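You operate a simulated robot arm through the tools that you are given. There is no shell and no other tool.

The job below is to be done with a simulated robot arm. You get a single attempt, and the scene is never put back.

Task
Mix vial Y3 on LOW, read its colour and put it back.
Fine: turn the mixer off again; low grey rack; leave the other vials alone.

Only the result counts: the job must be done as asked and must still hold three seconds after the hand-in. Knocking over, shifting, dropping, spilling or breaking anything else fails it.

Robot
A 6-joint arm with a two-finger parallel gripper, fixed in place. Base frame: the origin is at the foot of the arm, x ahead of it, y to its left, z up; the work surface is at about z = 755. Lengths are in mm, angles in rad, forces in N, time in s.
With the tool pointing down near the work surface it reaches from about 260 to 680 mm from the base axis. Its first joint turns from -1.152 to 1.152 rad. Payload 2.9 kg.
The tool frame sits at the grasp point between the pads (the TCP): z along the fingers, y along the line on which they close. The tips reach 30 mm beyond it. The gripper opens to 110 mm. The fingers are 20 mm wide and 10 mm thick; the gripper's body (48 by 112 mm) begins 55 mm behind the TCP.
Orientation is told as [roll, pitch, yaw] about the base's x, y, z axes, in that order, counted from this pose: with the fingers straight down and closing along the base's y, the tool's x points along the base's -x, its y along +y and its z along -z.

Tools
- The arm moves only by the tool send_rows. Its argument "deltas" is text: rows parted by semicolons, each of 7 numbers parted by spaces: the shift along the base's x, y, z in units of 50 mm (1.0 is 50 mm), then the turn, a rotation vector about the base's x, y, z in units of 6 degrees (1.0 is 6 degrees), then the opening, from 0 (shut) to 1 (fully open). In form: tx ty tz ax ay az gripper; .... A call has 1 to 20 rows; each row shifts and turns the commanded pose from where the row before left it. A call with a number of a shift or a turn outside -1 to 1 is refused whole. Rows are played at 5 a second. More than 50 mm and 0.15 rad between two rows, or a gripper value outside its range, and nothing of the call is played. Where a pose cannot be reached the arm comes as near as it can. A force on the tool above 40 N (or 10 N above the force at the start of the call, whichever is more), or a blocked arm, ends the call early, and 0.2 s more pass. The fingers move at their own pace (about 108 mm/s each) and stop on an object; they squeeze with about 43 N. The grip force told is the motor's: it shows also when the fingers shut on nothing. Time passes only in rows, and 0.2 s behind the last, so rows that do not move let the fingers close. The reply holds the time, the measured pose of the TCP, the force on the tool along the base axes, the opening and the grip force, in the units named above and with some noise, with the torque about the TCP (base axes, N m) and any sound that the robot's microphone picked up.
- Cameras (640 x 400 px; columns grow to the right, rows downward): "scene" is fixed at [56.4, 414.7, 1397.1]; the picture's right is [-0.92, -0.38, 0.00], its down [-0.17, 0.41, -0.90] and it looks along [0.34, -0.83, -0.44] (base axes); focal length 356 px, centre (320, 200). "wrist" rides on the gripper at [72, 17, -103] in the tool frame; the picture's right is [-0.23, 0.97, 0.00], its down [-0.76, -0.18, -0.62] and it looks along [-0.61, -0.14, 0.78] (tool axes); focal length 222 px, centre (320, 200). There is no depth. A picture from a camera that has moved, and an enlarged one, comes with that camera's place and axes in the base frame and with its lens.
- capture(camera): a new picture of that camera. It takes no simulated time.
- enlarge(camera, box): a new picture of the part [left, top, right, bottom] of that camera's present view, enlarged. It takes no simulated time.
- close_job(): hands the job in; it is judged then, once.

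Nothing tells you positions but the pictures and the camera data. Unless the task says otherwise, let go and move clear before handing in.

The tools are called as name(argument=value, ...) on one line, values as JSON. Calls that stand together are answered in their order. send_rows: Moves the arm, as the interface text tells. Its arguments: {"type":"object","properties":{"deltas":{"type":"string"}},"required":["deltas"]} The other tools are called the same way: capture (camera) takes a picture; enlarge (camera, box) takes an enlarged picture of a part of a camera's view; close_job () hands the job in.

At the start:

```text
clock: 0.0
position: [366.6, -119.8, 1085.6]
orientation: [0.0, 0.001, 0.001]
wrist_force: [0.7, 0.3, 0.8]
torque: [0.04, 0.02, -0.03]
finger_gap: 110.0
finger_force: 0.1
```

scene: 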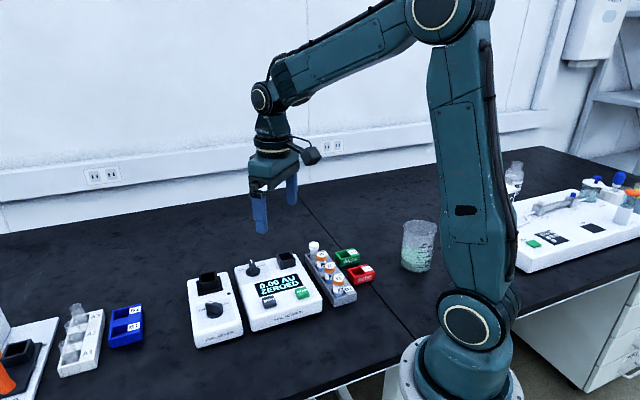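
wrist: 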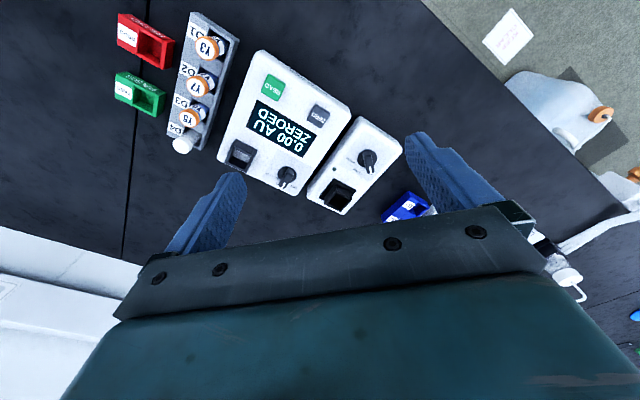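

I see a grey rack with vials, a photometer with a READ button and a smaller mixer with a knob. I'll enlarge both views to read the labels before moving.

enlarge(camera="scene", box=[180, 230, 390, 360])

enlarge(camera="wrist", box=[100, 0, 260, 160])

enlarge(camera="wrist", box=[210, 40, 410, 220])

enlarge(camera="scene", box=[0, 290, 160, 400])

```text
3.05 times, centred on (285, 295) of scene
camera zoom: at [56.4, 414.7, 1397.1], right [-0.92, -0.38, 0.0], down [-0.17, 0.41, -0.9], along [0.34, -0.83, -0.44], focal length 1085 px, centre (427, -90)
```

zoom: 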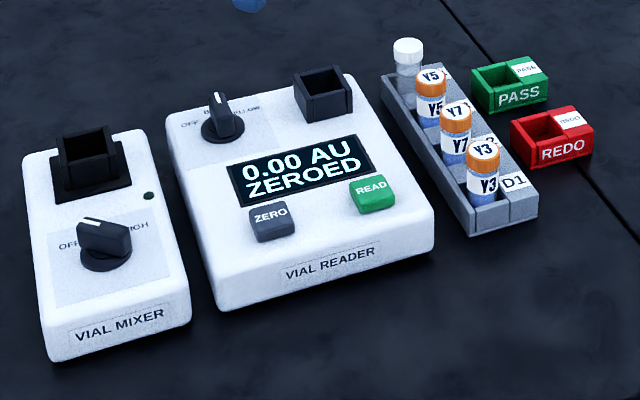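

```text
2.50 times, centred on (180, 80) of wrist
camera zoom: at [294.2, -102.5, 1188.9], right [0.23, 0.97, 0.0], down [0.76, -0.18, 0.62], along [0.61, -0.14, -0.78], focal length 555 px, centre (670, 500)
```

zoom: 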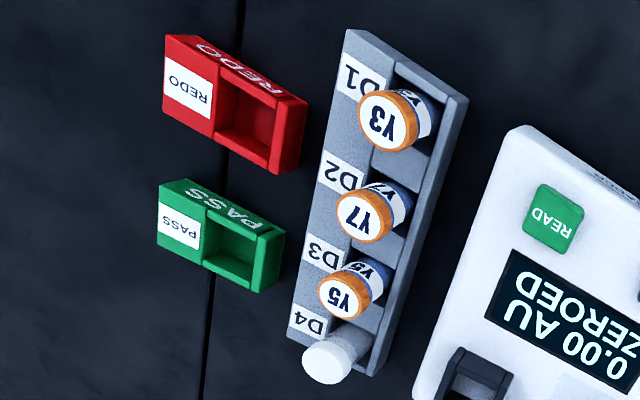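

```text
2.22 times, centred on (310, 130) of wrist
camera zoom: at [294.2, -102.5, 1188.9], right [0.23, 0.97, 0.0], down [0.76, -0.18, 0.62], along [0.61, -0.14, -0.78], focal length 494 px, centre (342, 356)
```

zoom: 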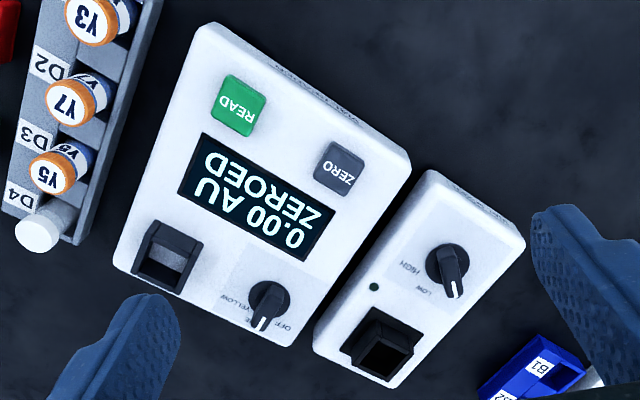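

```text
3.64 times, centred on (80, 345) of scene
camera zoom: at [56.4, 414.7, 1397.1], right [-0.92, -0.38, 0.0], down [-0.17, 0.41, -0.9], along [0.34, -0.83, -0.44], focal length 1295 px, centre (1193, -327)
```

zoom: 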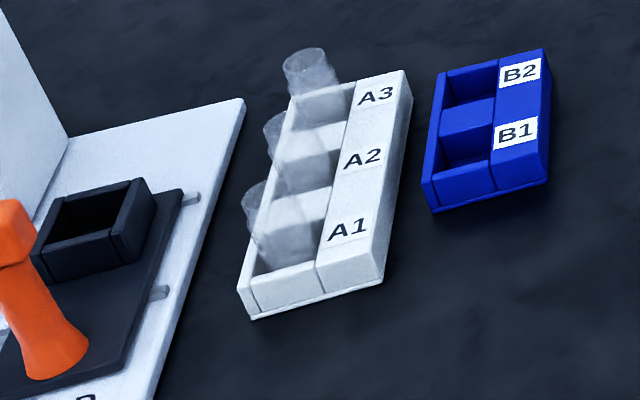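

The vial rack, reader and mixer are all turned about -47° from the base x axis. Y3 is near (285, -248), the mixer well near (579, -129) and the reader well near (443, -285). I'll move the wrist camera over the devices to measure them and read the dials.

send_rows(deltas="0.9 -0.15 -0.3 0 0 0 1; 0.9 -0.15 -0.3 0 0 0 1; 0.9 -0.15 -0.3 0 0 0 1; 0 0 0 0 0 0 1")

capture(camera="wrist")

capture(camera="scene")

```text
clock: 1.0
position: [502.1, -144.5, 1039.3]
orientation: [-0.001, 0.0, 0.0]
wrist_force: [-0.2, 0.0, -0.6]
torque: [0.01, -0.03, 0.04]
finger_gap: 110.1
finger_force: 0.1
```

```text
taken
camera wrist: at [429.0, -126.9, 1143.2], right [0.23, 0.97, 0.0], down [0.76, -0.18, 0.62], along [0.61, -0.14, -0.78], focal length 222 px, centre (320, 200)
```

wrist: 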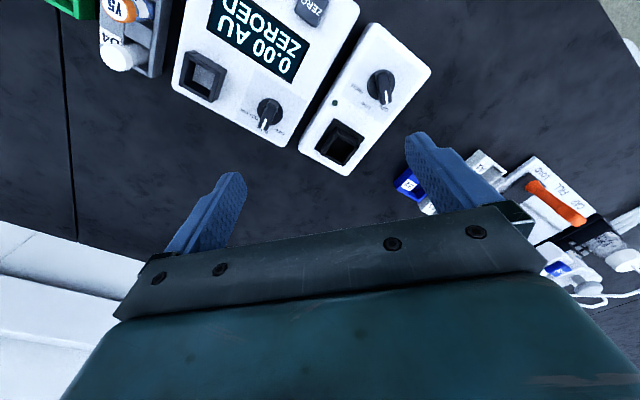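

```text
taken
```

scene: 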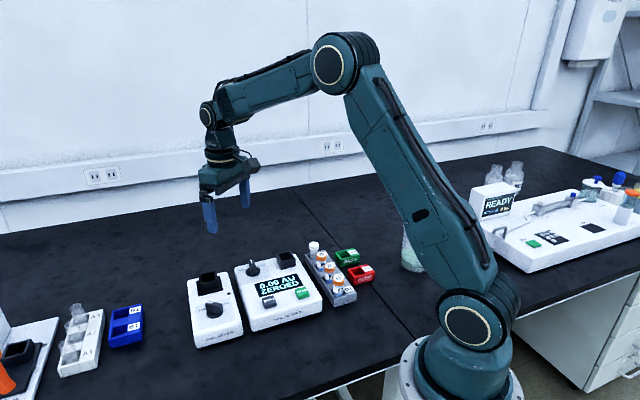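

The devices are now well in view. I'll zoom in on the dials and wells.

enlarge(camera="wrist", box=[170, 40, 300, 150])

enlarge(camera="wrist", box=[290, 30, 440, 180])

enlarge(camera="scene", box=[240, 250, 310, 294])

enlarge(camera="scene", box=[185, 265, 255, 309])

enlarge(camera="scene", box=[300, 235, 380, 310])

```text
3.64 times, centred on (235, 95) of wrist
camera zoom: at [429.0, -126.9, 1143.2], right [0.23, 0.97, 0.0], down [0.76, -0.18, 0.62], along [0.61, -0.14, -0.78], focal length 808 px, centre (629, 582)
```

zoom: 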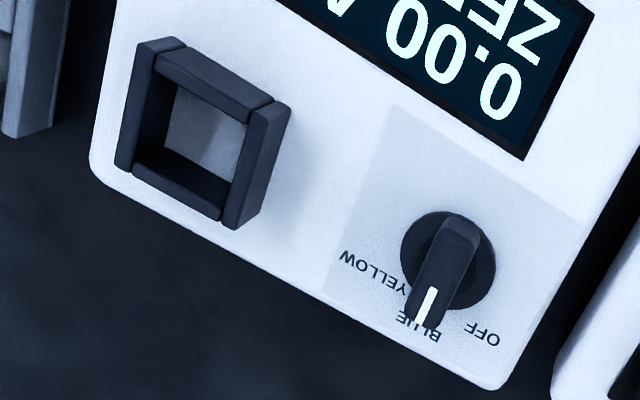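

```text
2.67 times, centred on (365, 105) of wrist
camera zoom: at [429.0, -126.9, 1143.2], right [0.23, 0.97, 0.0], down [0.76, -0.18, 0.62], along [0.61, -0.14, -0.78], focal length 592 px, centre (200, 453)
```

zoom: 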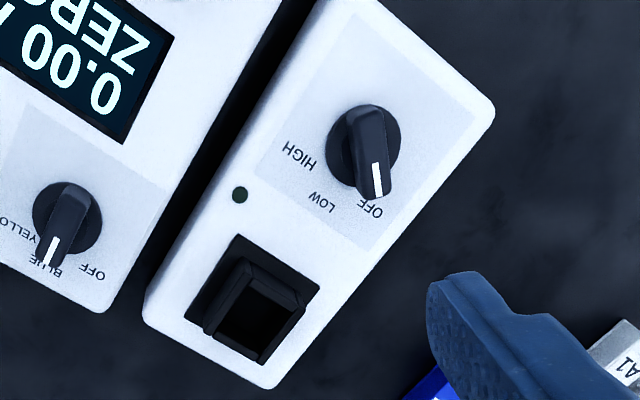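

```text
9.09 times, centred on (275, 272) of scene
camera zoom: at [56.5, 414.7, 1397.1], right [-0.92, -0.38, 0.0], down [-0.17, 0.41, -0.9], along [0.34, -0.83, -0.44], focal length 3237 px, centre (729, -454)
```

zoom: 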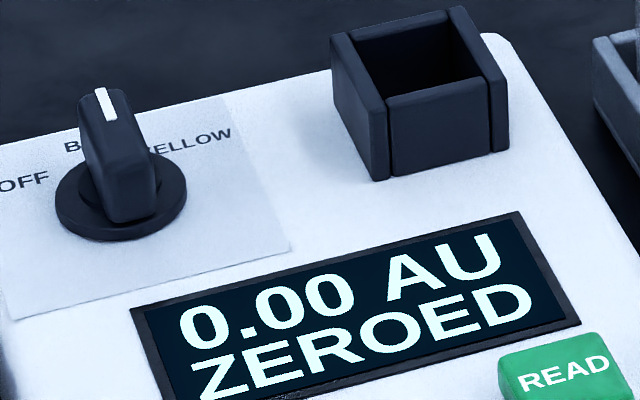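

```text
9.09 times, centred on (220, 287) of scene
camera zoom: at [56.5, 414.7, 1397.1], right [-0.92, -0.38, 0.0], down [-0.17, 0.41, -0.9], along [0.34, -0.83, -0.44], focal length 3237 px, centre (1229, -591)
```

zoom: 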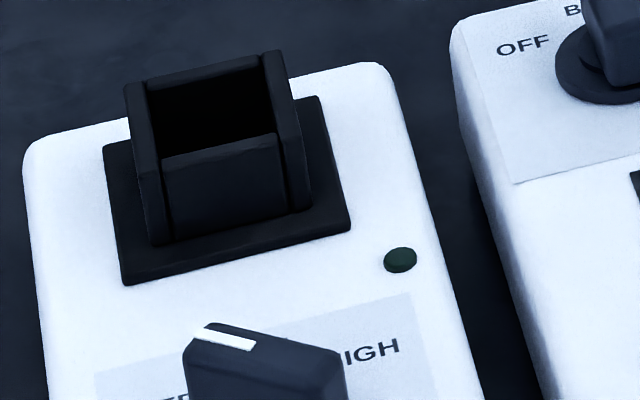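

```text
5.33 times, centred on (340, 272) of scene
camera zoom: at [56.5, 414.7, 1397.1], right [-0.92, -0.38, 0.0], down [-0.17, 0.41, -0.9], along [0.34, -0.83, -0.44], focal length 1899 px, centre (213, -187)
```

zoom: 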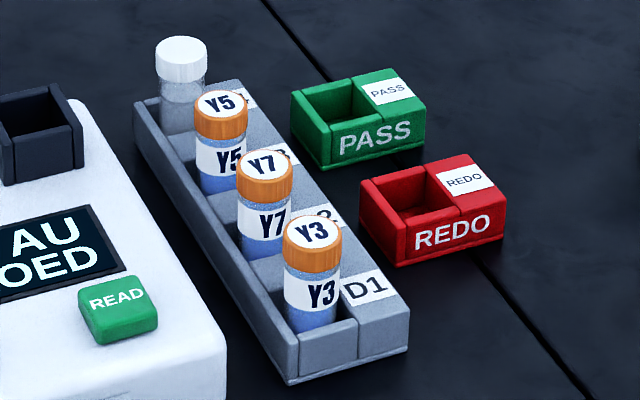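

The reader is already zeroed with its dial on BLUE, and the liquid is blue. The mixer dial is at OFF, with LOW pointing straight at the mixer well. I'll turn the tool to line up with the devices and measure the mixer from closer.

send_rows(deltas="0.145 0.086 -0.2225 0 0 -0.9375 1; 0.145 0.086 -0.2225 0 0 -0.9375 1; 0.145 0.086 -0.2225 0 0 -0.9375 1; 0.145 0.086 -0.2225 0 0 -0.9375 1; 0.145 0.086 -0.2225 0 0 -0.9375 1; 0.145 0.086 -0.2225 0 0 -0.9375 1; 0.145 0.086 -0.2225 0 0 -0.9375 1; 0.145 0.086 -0.2225 0 0 -0.9375 1; 0 0 0 0 0 0 1")

capture(camera="wrist")

enlarge(camera="wrist", box=[220, 0, 420, 200])

```text
clock: 3.0
position: [560.6, -107.2, 951.0]
orientation: [0.0, 0.001, -0.786]
wrist_force: [-0.5, 0.2, 0.2]
torque: [-0.03, 0.02, 0.02]
finger_gap: 109.9
finger_force: 0.0
```

```text
taken
camera wrist: at [521.3, -44.3, 1054.2], right [0.85, 0.53, 0.0], down [0.41, -0.66, 0.62], along [0.33, -0.53, -0.78], focal length 222 px, centre (320, 200)
```

wrist: 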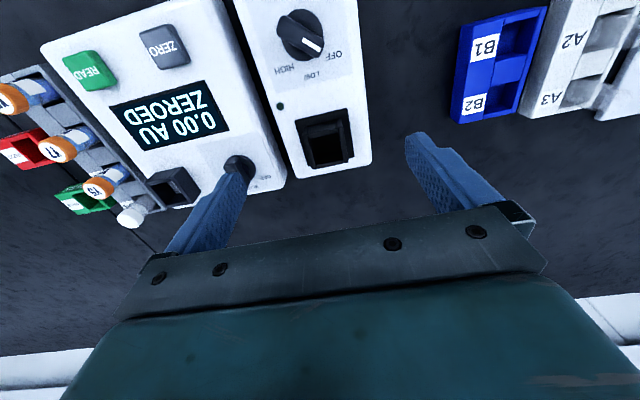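

```text
2.00 times, centred on (320, 100) of wrist
camera zoom: at [521.3, -44.3, 1054.2], right [0.85, 0.53, 0.0], down [0.41, -0.66, 0.62], along [0.33, -0.53, -0.78], focal length 444 px, centre (320, 400)
```

zoom: 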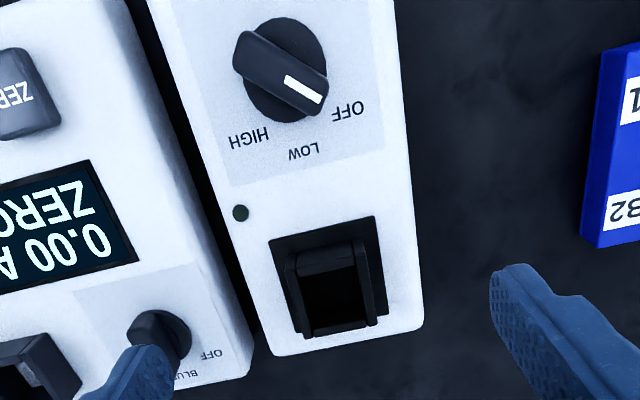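

The mixer knob is near (512, -60) with its base disc near z=806. I'll zoom further on the well and knob.

enlarge(camera="wrist", box=[285, 95, 365, 175])

enlarge(camera="wrist", box=[265, 0, 365, 90])

enlarge(camera="scene", box=[185, 260, 250, 350])

```text
5.00 times, centred on (325, 135) of wrist
camera zoom: at [521.3, -44.3, 1054.2], right [0.85, 0.53, 0.0], down [0.41, -0.66, 0.62], along [0.33, -0.53, -0.78], focal length 1111 px, centre (295, 525)
```

zoom: 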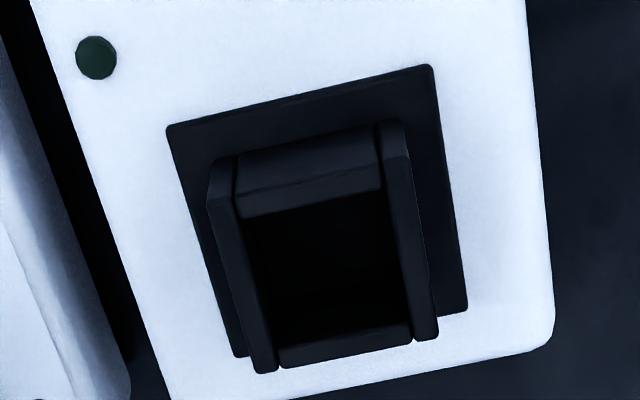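

```text
4.44 times, centred on (315, 45) of wrist
camera zoom: at [521.3, -44.3, 1054.2], right [0.85, 0.53, 0.0], down [0.41, -0.66, 0.62], along [0.33, -0.53, -0.78], focal length 987 px, centre (342, 889)
```

zoom: 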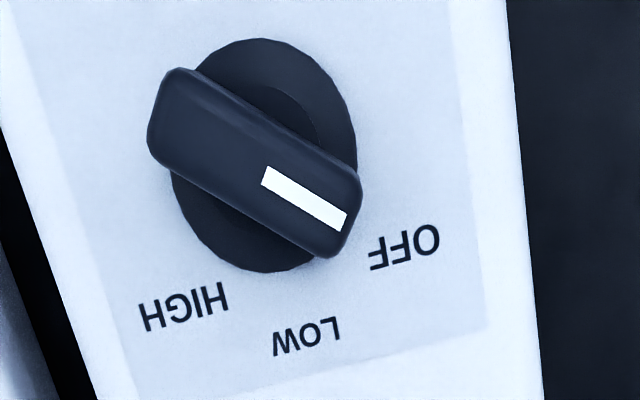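

```text
4.44 times, centred on (218, 305) of scene
camera zoom: at [56.4, 414.7, 1397.1], right [-0.92, -0.38, 0.0], down [-0.17, 0.41, -0.9], along [0.34, -0.83, -0.44], focal length 1582 px, centre (776, -267)
```

zoom: 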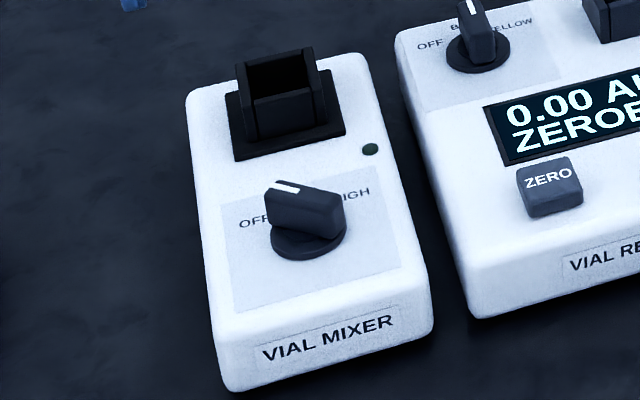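

The mixer well centre is near (582, -129) with its rim near z=837. The knob bar is at about +4°, so LOW is about 49° clockwise from it. I'll now go above Y3 to measure it.

send_rows(deltas="-0.7914 -0.414 0 0 0 0 1; -0.7914 -0.414 0 0 0 0 1; -0.7914 -0.414 0 0 0 0 1; -0.7914 -0.414 0 0 0 0 1; -0.7914 -0.414 0 0 0 0 1; -0.7914 -0.414 0 0 0 0 1; -0.7914 -0.414 0 0 0 0 1; 0 0 0 0 0 0 1")

capture(camera="wrist")

enlarge(camera="wrist", box=[250, 60, 390, 200])

capture(camera="scene")

enlarge(camera="scene", box=[300, 230, 380, 310])

```text
clock: 4.8
position: [279.8, -251.0, 950.7]
orientation: [0.0, 0.0, -0.784]
wrist_force: [0.1, -0.9, -0.8]
torque: [-0.04, 0.04, -0.04]
finger_gap: 109.8
finger_force: 0.1
```

```text
taken
camera wrist: at [241.4, -189.6, 1054.4], right [0.85, 0.53, 0.0], down [0.41, -0.66, 0.62], along [0.33, -0.53, -0.78], focal length 222 px, centre (320, 200)
```

wrist: 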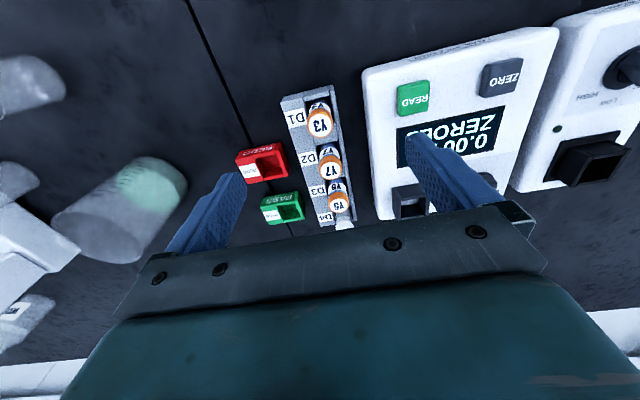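

```text
2.86 times, centred on (320, 130) of wrist
camera zoom: at [241.4, -189.6, 1054.4], right [0.85, 0.53, 0.0], down [0.41, -0.66, 0.62], along [0.33, -0.53, -0.78], focal length 635 px, centre (320, 400)
```

zoom: 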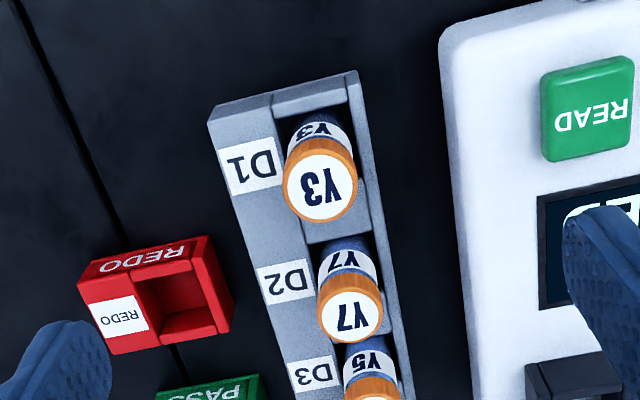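

```text
taken
```

scene: 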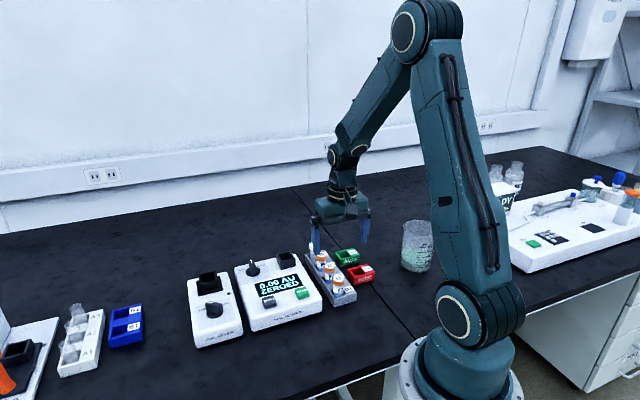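

```text
5.00 times, centred on (340, 270) of scene
camera zoom: at [56.4, 414.7, 1397.1], right [-0.92, -0.38, 0.0], down [-0.17, 0.41, -0.9], along [0.34, -0.83, -0.44], focal length 1780 px, centre (220, -150)
```

zoom: 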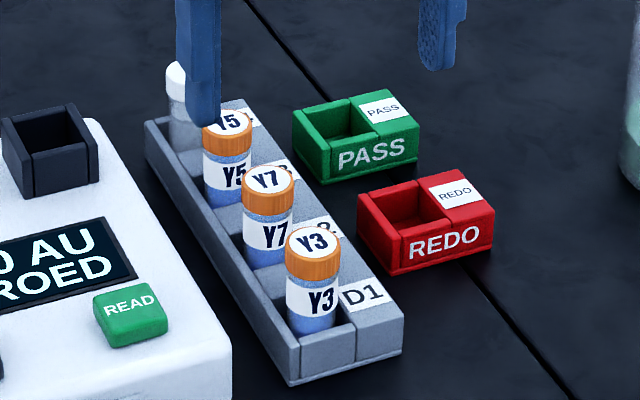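

Y3's cap top is near z=834, centred at about (284, -258), and the rack top is near 780. The reader's edge is about 51 mm away, so I'll narrow the opening, line up above the vial and check before descending.

send_rows(deltas="0.036 -0.06 -0.7 0 0 0 0.48; 0.036 -0.06 -0.7 0 0 0 0.48; 0 0 0 0 0 0 0.48; 0 0 0 0 0 0 0.48")

capture(camera="wrist")

enlarge(camera="scene", box=[300, 220, 380, 300])

```text
clock: 5.8
position: [283.4, -256.3, 883.1]
orientation: [0.001, 0.0, -0.785]
wrist_force: [-0.1, 0.3, 0.2]
torque: [0.0, 0.01, 0.0]
finger_gap: 52.8
finger_force: 0.1
```

```text
taken
camera wrist: at [245.2, -194.1, 985.0], right [0.85, 0.53, 0.0], down [0.41, -0.66, 0.62], along [0.33, -0.53, -0.78], focal length 222 px, centre (320, 200)
```

wrist: 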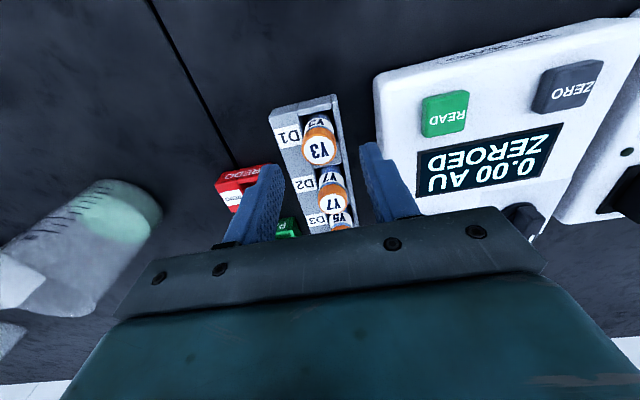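

```text
5.00 times, centred on (340, 260) of scene
camera zoom: at [56.4, 414.7, 1397.1], right [-0.92, -0.38, 0.0], down [-0.17, 0.41, -0.9], along [0.34, -0.83, -0.44], focal length 1780 px, centre (220, -100)
```

zoom: 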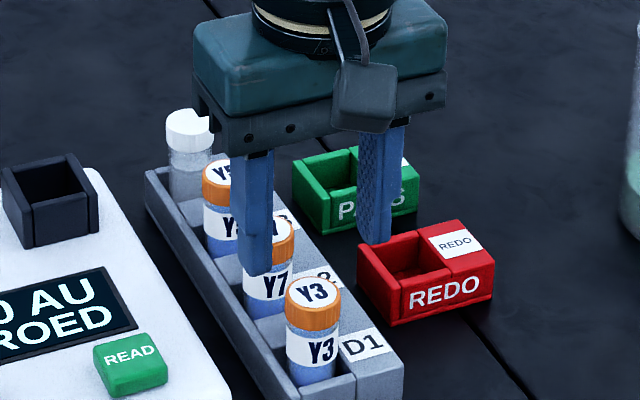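

The fingers straddle Y3's column with the tips still above the cap. I'll check the centring once more.

enlarge(camera="wrist", box=[260, 90, 380, 210])

```text
3.33 times, centred on (320, 150) of wrist
camera zoom: at [245.2, -194.1, 985.0], right [0.85, 0.53, 0.0], down [0.41, -0.66, 0.62], along [0.33, -0.53, -0.78], focal length 740 px, centre (320, 367)
```

zoom: 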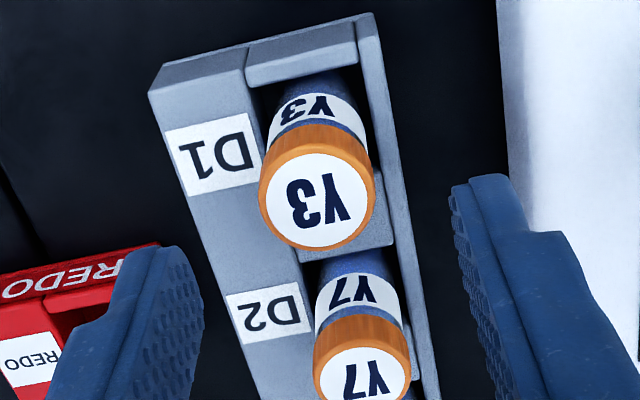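

Y3 is centred under the tool to within about 1 mm. I'll descend to grip the cap at about z=828 and close.

send_rows(deltas="0 0 0 0 0 0 0.42; 0 0 -0.36 0 0 0 0.42; 0 0 -0.36 0 0 0 0.42; 0 0 -0.36 0 0 0 0.42; 0 0 0 0 0 0 0.42; 0 0 0 0 0 0 0.2; 0 0 0 0 0 0 0.1; 0 0 0 0 0 0 0.1; 0 0 0 0 0 0 0.1")

enlarge(camera="scene", box=[300, 220, 380, 300])

```text
clock: 7.8
position: [284.7, -257.4, 828.5]
orientation: [-0.001, 0.001, -0.786]
wrist_force: [-0.3, 0.3, 0.0]
torque: [0.01, 0.0, 0.01]
finger_gap: 26.4
finger_force: 43.1
```

```text
5.00 times, centred on (340, 260) of scene
camera zoom: at [56.4, 414.7, 1397.1], right [-0.92, -0.38, 0.0], down [-0.17, 0.41, -0.9], along [0.34, -0.83, -0.44], focal length 1780 px, centre (220, -100)
```

zoom: 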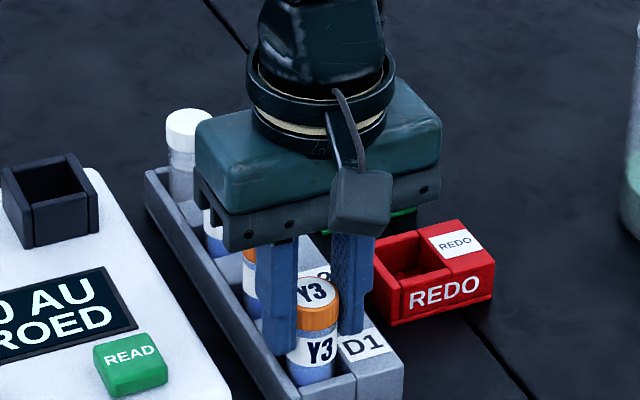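

Y3 is gripped, with a 26.4 mm gap and 43 N. I'll lift it straight up, then carry it over to the mixer well.

send_rows(deltas="0 0 0.4 0 0 0 0.1; 0 0 0.7 0 0 0 0.1; 0 0 0.7 0 0 0 0.1; 0 0 0.6 0 0 0 0.1; 0 0 0 0 0 0 0.1")

enlarge(camera="scene", box=[290, 190, 390, 300])

capture(camera="wrist")

```text
clock: 9.0
position: [284.2, -257.5, 948.2]
orientation: [0.001, -0.001, -0.787]
wrist_force: [0.0, -0.4, 0.1]
torque: [-0.03, -0.02, -0.03]
finger_gap: 25.9
finger_force: 42.9
```

```text
3.64 times, centred on (340, 245) of scene
camera zoom: at [56.4, 414.7, 1397.1], right [-0.92, -0.38, 0.0], down [-0.17, 0.41, -0.9], along [0.34, -0.83, -0.44], focal length 1295 px, centre (247, 36)
```

zoom: 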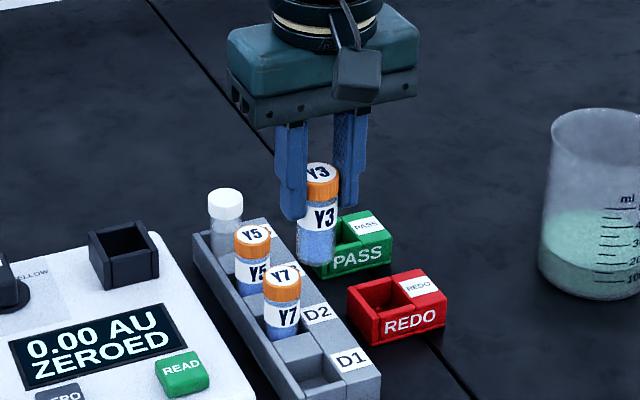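

```text
taken
camera wrist: at [245.3, -195.2, 1052.0], right [0.85, 0.53, 0.0], down [0.41, -0.66, 0.62], along [0.33, -0.53, -0.78], focal length 222 px, centre (320, 200)
```

wrist: 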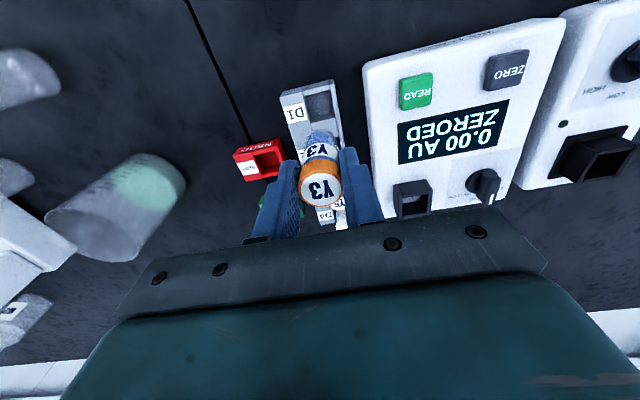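

The vial is held upright and clear of the rack. I'll carry it over the reader to just above the mixer well.

send_rows(deltas="0.4 0.17 0 0 0 0 0.1; 0.8 0.345 0 0 0 0 0.1; 0.9 0.388 0 0 0 0 0.1; 0.9 0.388 0 0 0 0 0.1; 0.9 0.388 0 0 0 0 0.1; 0.9 0.388 0 0 0 0 0.1; 0.75 0.323 0 0 0 0 0.1; 0.4 0.17 0 0 0 0 0.1; 0 0 0 0 0 0 0.1; 0 0 0 0 0 0 0.1")

capture(camera="wrist")

enlarge(camera="wrist", box=[260, 70, 380, 190])

enlarge(camera="scene", box=[170, 200, 270, 310])

```text
clock: 11.2
position: [582.5, -132.2, 947.2]
orientation: [0.001, -0.001, -0.785]
wrist_force: [0.0, 0.5, 0.1]
torque: [0.01, 0.03, 0.03]
finger_gap: 26.3
finger_force: 42.8
```

```text
taken
camera wrist: at [542.6, -69.4, 1050.5], right [0.85, 0.53, 0.0], down [0.41, -0.66, 0.62], along [0.33, -0.53, -0.78], focal length 222 px, centre (320, 200)
```

wrist: 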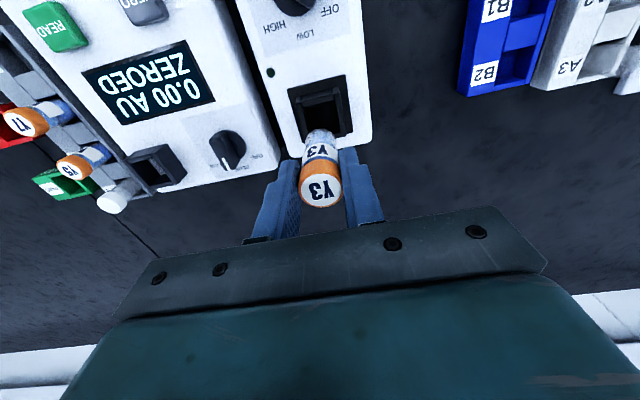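

```text
3.33 times, centred on (320, 130) of wrist
camera zoom: at [542.6, -69.4, 1050.5], right [0.85, 0.53, 0.0], down [0.41, -0.66, 0.62], along [0.33, -0.53, -0.78], focal length 740 px, centre (320, 433)
```

zoom: 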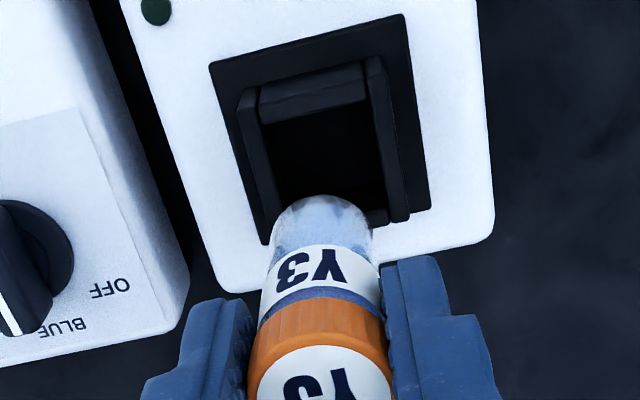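

```text
3.64 times, centred on (220, 255) of scene
camera zoom: at [56.4, 414.7, 1397.1], right [-0.92, -0.38, 0.0], down [-0.17, 0.41, -0.9], along [0.34, -0.83, -0.44], focal length 1295 px, centre (684, 0)
```

zoom: 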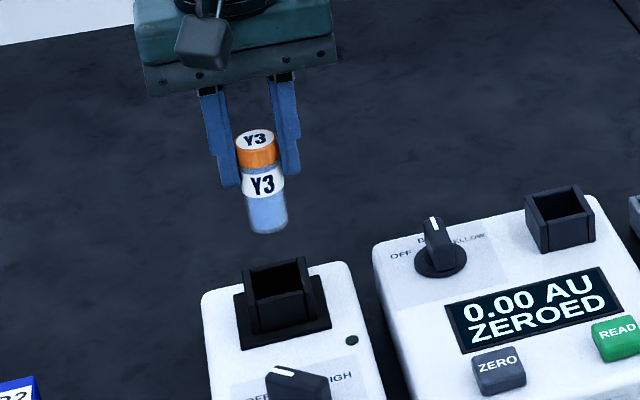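

The vial is above the mixer well, about 2 mm off toward the image-left. I'll nudge it, lower it to just above the rim and recheck.

send_rows(deltas="0.034 0.022 -0.3 0 0 0 0.1; 0 0 -0.4 0 0 0 0.1; 0 0 0 0 0 0 0.1; 0 0 0 0 0 0 0.1")

enlarge(camera="wrist", box=[260, 70, 380, 190])

enlarge(camera="scene", box=[180, 235, 240, 300])

```text
clock: 12.2
position: [584.3, -129.4, 911.5]
orientation: [-0.001, 0.001, -0.784]
wrist_force: [0.2, -0.4, -0.2]
torque: [-0.01, -0.01, 0.01]
finger_gap: 26.1
finger_force: 42.7
```

```text
3.33 times, centred on (320, 130) of wrist
camera zoom: at [544.8, -67.3, 1014.9], right [0.85, 0.53, 0.0], down [0.41, -0.66, 0.62], along [0.33, -0.53, -0.78], focal length 740 px, centre (320, 433)
```

zoom: 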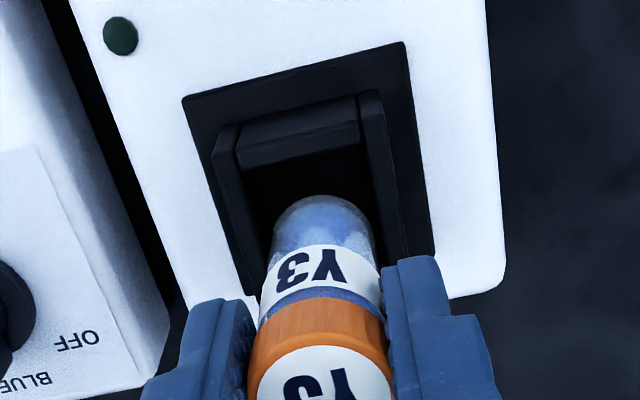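

```text
6.15 times, centred on (210, 268) of scene
camera zoom: at [56.4, 414.7, 1397.1], right [-0.92, -0.38, 0.0], down [-0.17, 0.41, -0.9], along [0.34, -0.83, -0.44], focal length 2191 px, centre (997, -215)
```

zoom: 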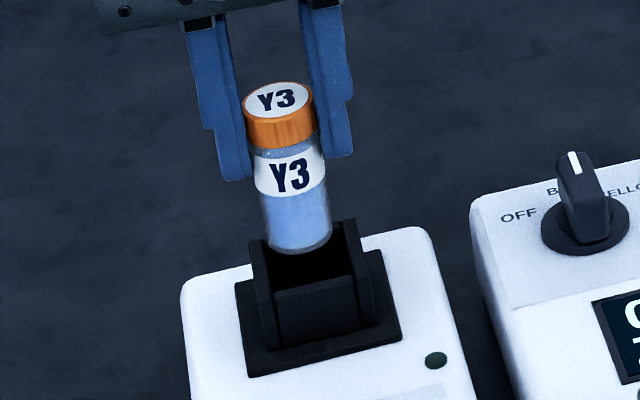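

The vial bottom hangs just above the rim. I'll zoom in closely to measure the remaining offset.

enlarge(camera="wrist", box=[290, 90, 350, 150])

enlarge(camera="scene", box=[193, 260, 229, 300])

```text
6.67 times, centred on (320, 120) of wrist
camera zoom: at [544.8, -67.3, 1014.9], right [0.85, 0.53, 0.0], down [0.41, -0.66, 0.62], along [0.33, -0.53, -0.78], focal length 1481 px, centre (320, 733)
```

zoom: 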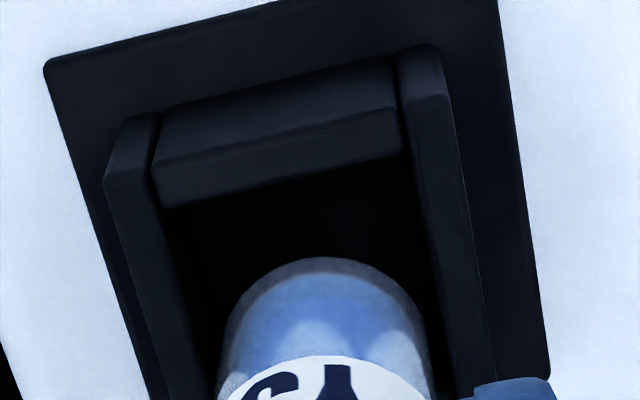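

```text
10.00 times, centred on (211, 280) of scene
camera zoom: at [56.4, 414.7, 1397.1], right [-0.92, -0.38, 0.0], down [-0.17, 0.41, -0.9], along [0.34, -0.83, -0.44], focal length 3560 px, centre (1410, -600)
```

zoom: 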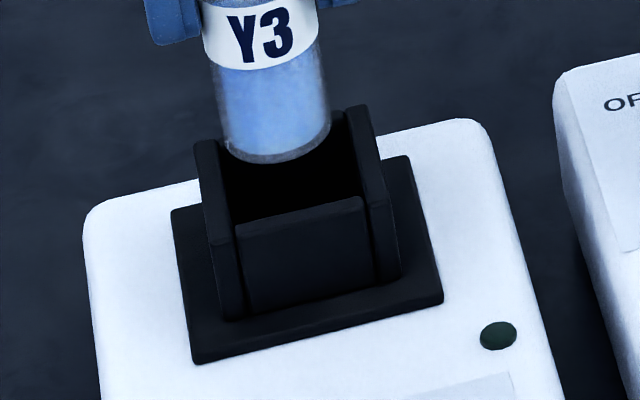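

The vial needs a shift of about (-1.4, -1.8) mm to be centred. I'll correct that and lower it in small steps.

send_rows(deltas="-0.028 -0.036 0 0 0 0 0.1; 0 0 0 0 0 0 0.1; 0 0 -0.12 0 0 0 0.1; 0 0 -0.12 0 0 0 0.1; 0 0 -0.12 0 0 0 0.1; 0 0 0 0 0 0 0.1")

enlarge(camera="wrist", box=[280, 80, 360, 160])

enlarge(camera="scene", box=[185, 250, 235, 300])

```text
clock: 13.6
position: [583.2, -131.4, 896.3]
orientation: [0.005, -0.007, -0.786]
wrist_force: [-2.3, -2.0, 28.7]
torque: [-0.42, -0.15, -0.02]
finger_gap: 26.0
finger_force: 43.4
```

```text
5.00 times, centred on (320, 120) of wrist
camera zoom: at [543.9, -68.8, 1000.2], right [0.85, 0.53, 0.01], down [0.41, -0.66, 0.63], along [0.33, -0.53, -0.78], focal length 1111 px, centre (320, 600)
```

zoom: 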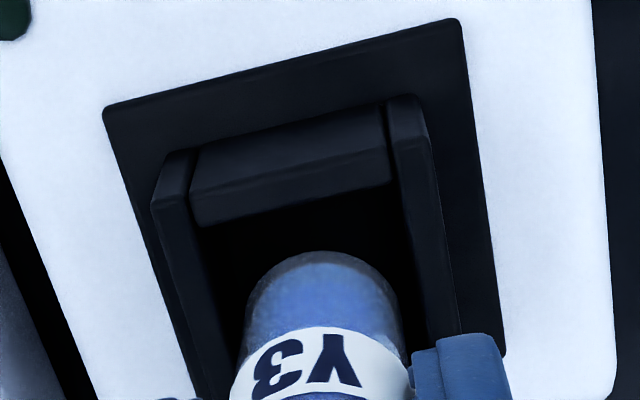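

```text
8.00 times, centred on (210, 275) of scene
camera zoom: at [55.8, 414.8, 1397.1], right [-0.92, -0.38, 0.0], down [-0.17, 0.41, -0.9], along [0.34, -0.83, -0.44], focal length 2848 px, centre (1200, -400)
```

zoom: 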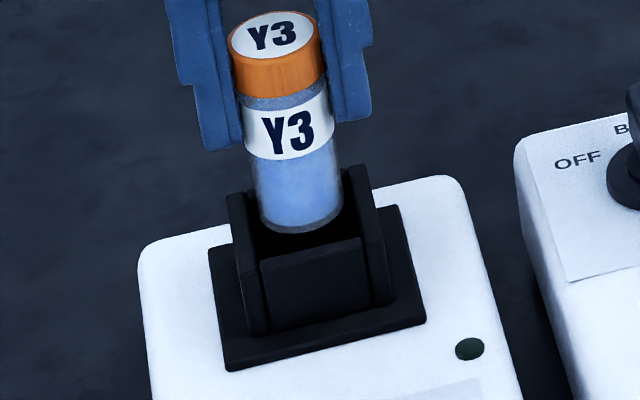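

The vial bottom is touching the far wall of the well: 28 N, with the torque putting the contact on the +x/-y side. I'll raise it, shift about 3 mm back toward the near side and try again gently.

send_rows(deltas="0 0 0.2 0 0 0 0.1; -0.042 0.042 0 0 0 0 0.1; 0 0 0 0 0 0 0.1; 0 0 0 0 0 0 0.1")

enlarge(camera="wrist", box=[280, 80, 360, 160])

enlarge(camera="scene", box=[185, 250, 235, 300])

```text
clock: 14.6
position: [581.3, -128.5, 903.5]
orientation: [0.0, 0.001, -0.785]
wrist_force: [-0.6, -2.1, -0.5]
torque: [-0.02, -0.01, 0.0]
finger_gap: 26.0
finger_force: 42.8
```

```text
5.00 times, centred on (320, 120) of wrist
camera zoom: at [542.3, -66.3, 1007.4], right [0.85, 0.53, 0.0], down [0.41, -0.66, 0.62], along [0.33, -0.53, -0.78], focal length 1111 px, centre (320, 600)
```

zoom: 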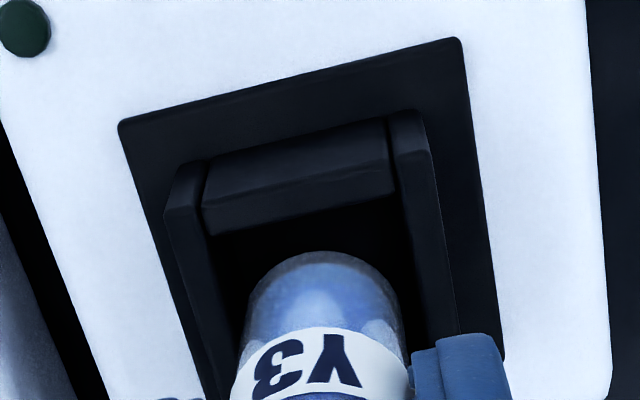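

```text
8.00 times, centred on (210, 275) of scene
camera zoom: at [56.4, 414.7, 1397.1], right [-0.92, -0.38, 0.0], down [-0.17, 0.41, -0.9], along [0.34, -0.83, -0.44], focal length 2848 px, centre (1200, -400)
```

zoom: 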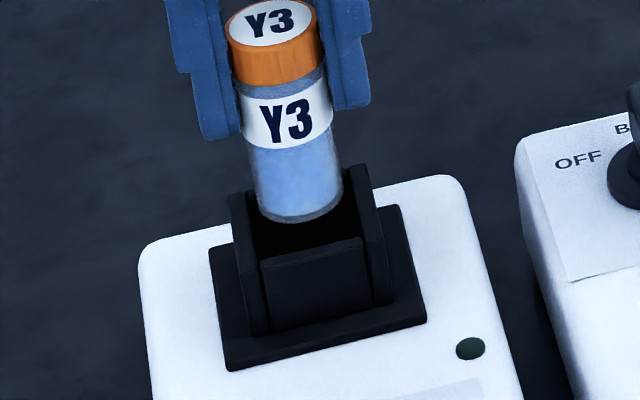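

Laterally the vial looks centred. I'll lower it again in small steps.

send_rows(deltas="0 0 -0.08 0 0 0 0.1; 0 0 -0.08 0 0 0 0.1; 0 0 -0.08 0 0 0 0.1; 0 0 -0.06 0 0 0 0.1; 0 0 0 0 0 0 0.1")

enlarge(camera="scene", box=[185, 250, 235, 300])

enlarge(camera="wrist", box=[280, 80, 360, 160])

```text
clock: 15.8
position: [581.8, -129.5, 890.5]
orientation: [0.001, 0.0, -0.785]
wrist_force: [-0.5, 0.3, 0.0]
torque: [0.0, 0.02, -0.01]
finger_gap: 26.0
finger_force: 43.1
```

```text
8.00 times, centred on (210, 275) of scene
camera zoom: at [56.4, 414.7, 1397.1], right [-0.92, -0.38, 0.0], down [-0.17, 0.41, -0.9], along [0.34, -0.83, -0.44], focal length 2848 px, centre (1200, -400)
```

zoom: 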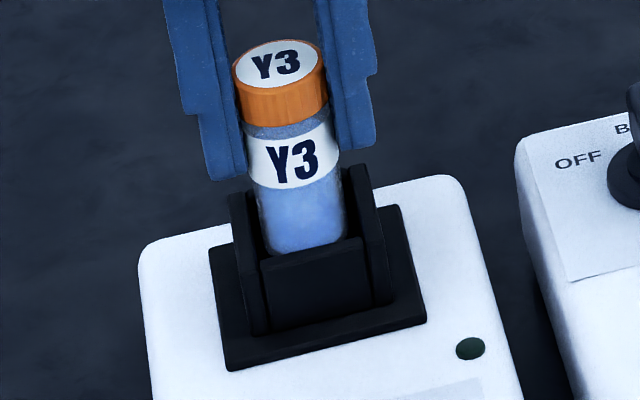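

```text
5.00 times, centred on (320, 120) of wrist
camera zoom: at [542.3, -65.9, 992.6], right [0.85, 0.53, 0.0], down [0.41, -0.66, 0.62], along [0.33, -0.53, -0.78], focal length 1111 px, centre (320, 600)
```

zoom: 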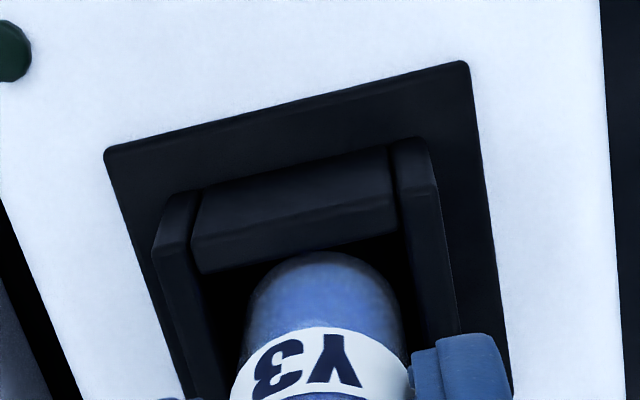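

The vial is entering the well without force. I'll continue down until it touches the floor.

send_rows(deltas="0 0 -0.08 0 0 0 0.1; 0 0 -0.08 0 0 0 0.1; 0 0 -0.06 0 0 0 0.1; 0 0 0 0 0 0 0.1")

enlarge(camera="scene", box=[185, 250, 235, 300])

```text
clock: 16.8
position: [580.4, -129.2, 879.1]
orientation: [0.001, 0.002, -0.785]
wrist_force: [-0.5, 0.0, 0.3]
torque: [-0.01, 0.0, 0.03]
finger_gap: 26.1
finger_force: 43.0
```

```text
8.00 times, centred on (210, 275) of scene
camera zoom: at [56.4, 414.7, 1397.1], right [-0.92, -0.38, 0.0], down [-0.17, 0.41, -0.9], along [0.34, -0.83, -0.44], focal length 2848 px, centre (1200, -400)
```

zoom: 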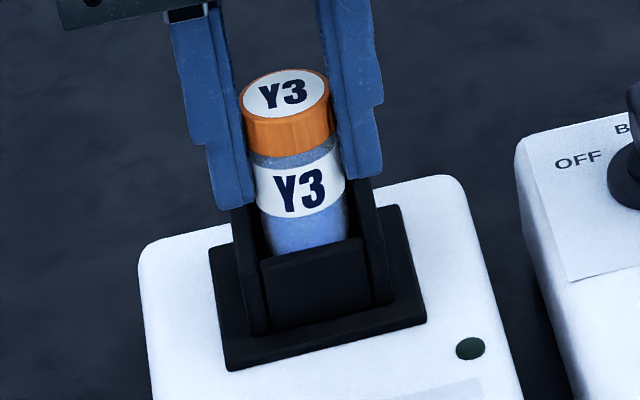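

No contact yet, and the fingertips are still about 12 mm above the rim. I'll go further down.

send_rows(deltas="0 0 -0.06 0 0 0 0.1; 0 0 -0.06 0 0 0 0.1; 0 0 -0.04 0 0 0 0.1; 0 0 0 0 0 0 0.1")

enlarge(camera="scene", box=[185, 250, 235, 300])

```text
clock: 17.8
position: [581.1, -130.6, 874.3]
orientation: [0.002, -0.003, -0.786]
wrist_force: [-3.8, -1.4, 16.1]
torque: [-0.12, 0.27, 0.0]
finger_gap: 26.1
finger_force: 43.2
```

```text
8.00 times, centred on (210, 275) of scene
camera zoom: at [56.0, 414.7, 1397.1], right [-0.92, -0.38, 0.0], down [-0.17, 0.41, -0.9], along [0.34, -0.83, -0.44], focal length 2848 px, centre (1200, -400)
```

zoom: 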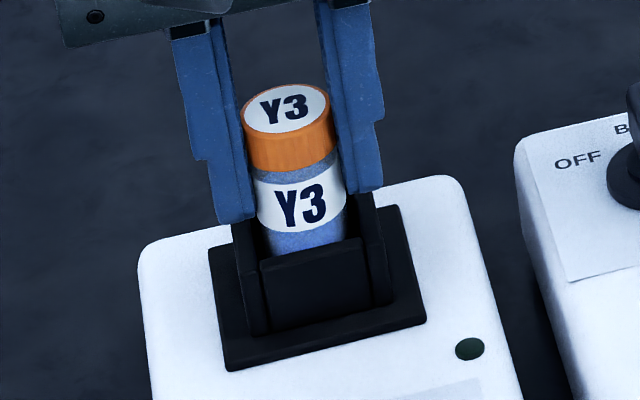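

There is about 16 N of contact now. I need to tell whether it's the vial on the floor or a fingertip on the rim, so I'll zoom in.

enlarge(camera="scene", box=[195, 262, 225, 290])

enlarge(camera="wrist", box=[280, 90, 370, 180])

```text
14.29 times, centred on (210, 276) of scene
camera zoom: at [56.0, 414.7, 1397.1], right [-0.92, -0.38, 0.0], down [-0.17, 0.41, -0.9], along [0.34, -0.83, -0.44], focal length 5086 px, centre (1891, -886)
```

zoom: 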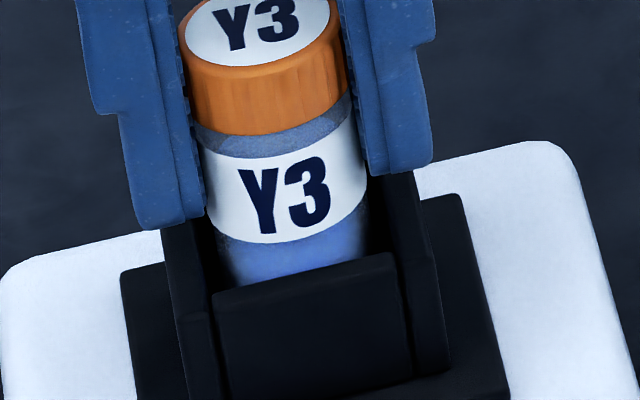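

```text
4.44 times, centred on (325, 135) of wrist
camera zoom: at [542.0, -66.2, 975.6], right [0.85, 0.53, 0.0], down [0.41, -0.66, 0.63], along [0.33, -0.53, -0.78], focal length 987 px, centre (298, 489)
```

zoom: 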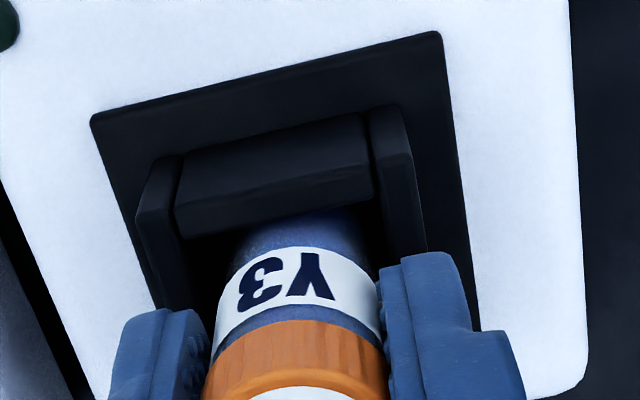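

The fingertips are about 10 mm above the rim, so the vial is seated on the well floor. I'll relieve the push, release and rise.

send_rows(deltas="0 0 0.04 0 0 0 0.1; 0 0 0 0 0 0 0.25; 0 0 0 0 0 0 0.42; 0 0 0 0 0 0 0.42; 0 0 0.4 0 0 0 0.42; 0 0 0.6 0 0 0 0.42; 0 0 0.6 0 0 0 0.42; 0 0 0 0 0 0 0.42")

enlarge(camera="scene", box=[180, 245, 250, 315])

enlarge(camera="wrist", box=[240, 0, 400, 180])

```text
clock: 19.6
position: [581.9, -127.1, 951.8]
orientation: [0.0, 0.001, -0.786]
wrist_force: [-0.5, 0.5, -0.7]
torque: [0.01, -0.02, 0.01]
finger_gap: 46.2
finger_force: 0.0
```

```text
5.71 times, centred on (215, 280) of scene
camera zoom: at [56.4, 414.7, 1397.1], right [-0.92, -0.38, 0.0], down [-0.17, 0.41, -0.9], along [0.34, -0.83, -0.44], focal length 2034 px, centre (920, -257)
```

zoom: 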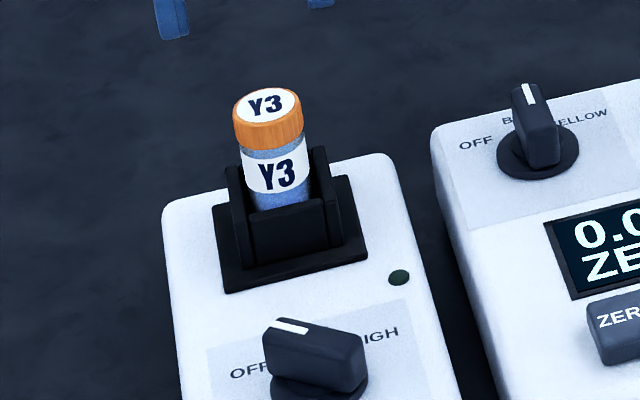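

```text
2.22 times, centred on (320, 90) of wrist
camera zoom: at [542.4, -65.0, 1055.4], right [0.85, 0.53, 0.0], down [0.41, -0.66, 0.62], along [0.33, -0.53, -0.78], focal length 494 px, centre (320, 444)
```

zoom: 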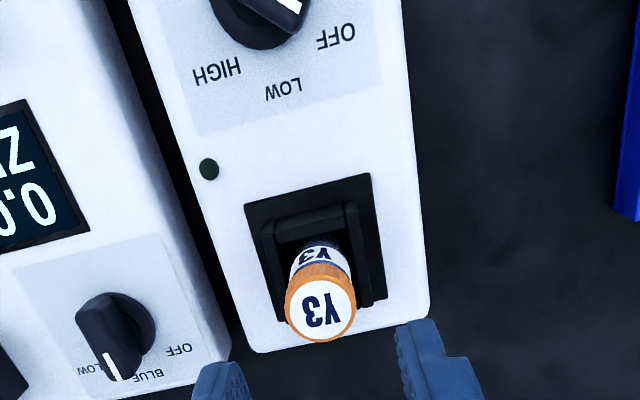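

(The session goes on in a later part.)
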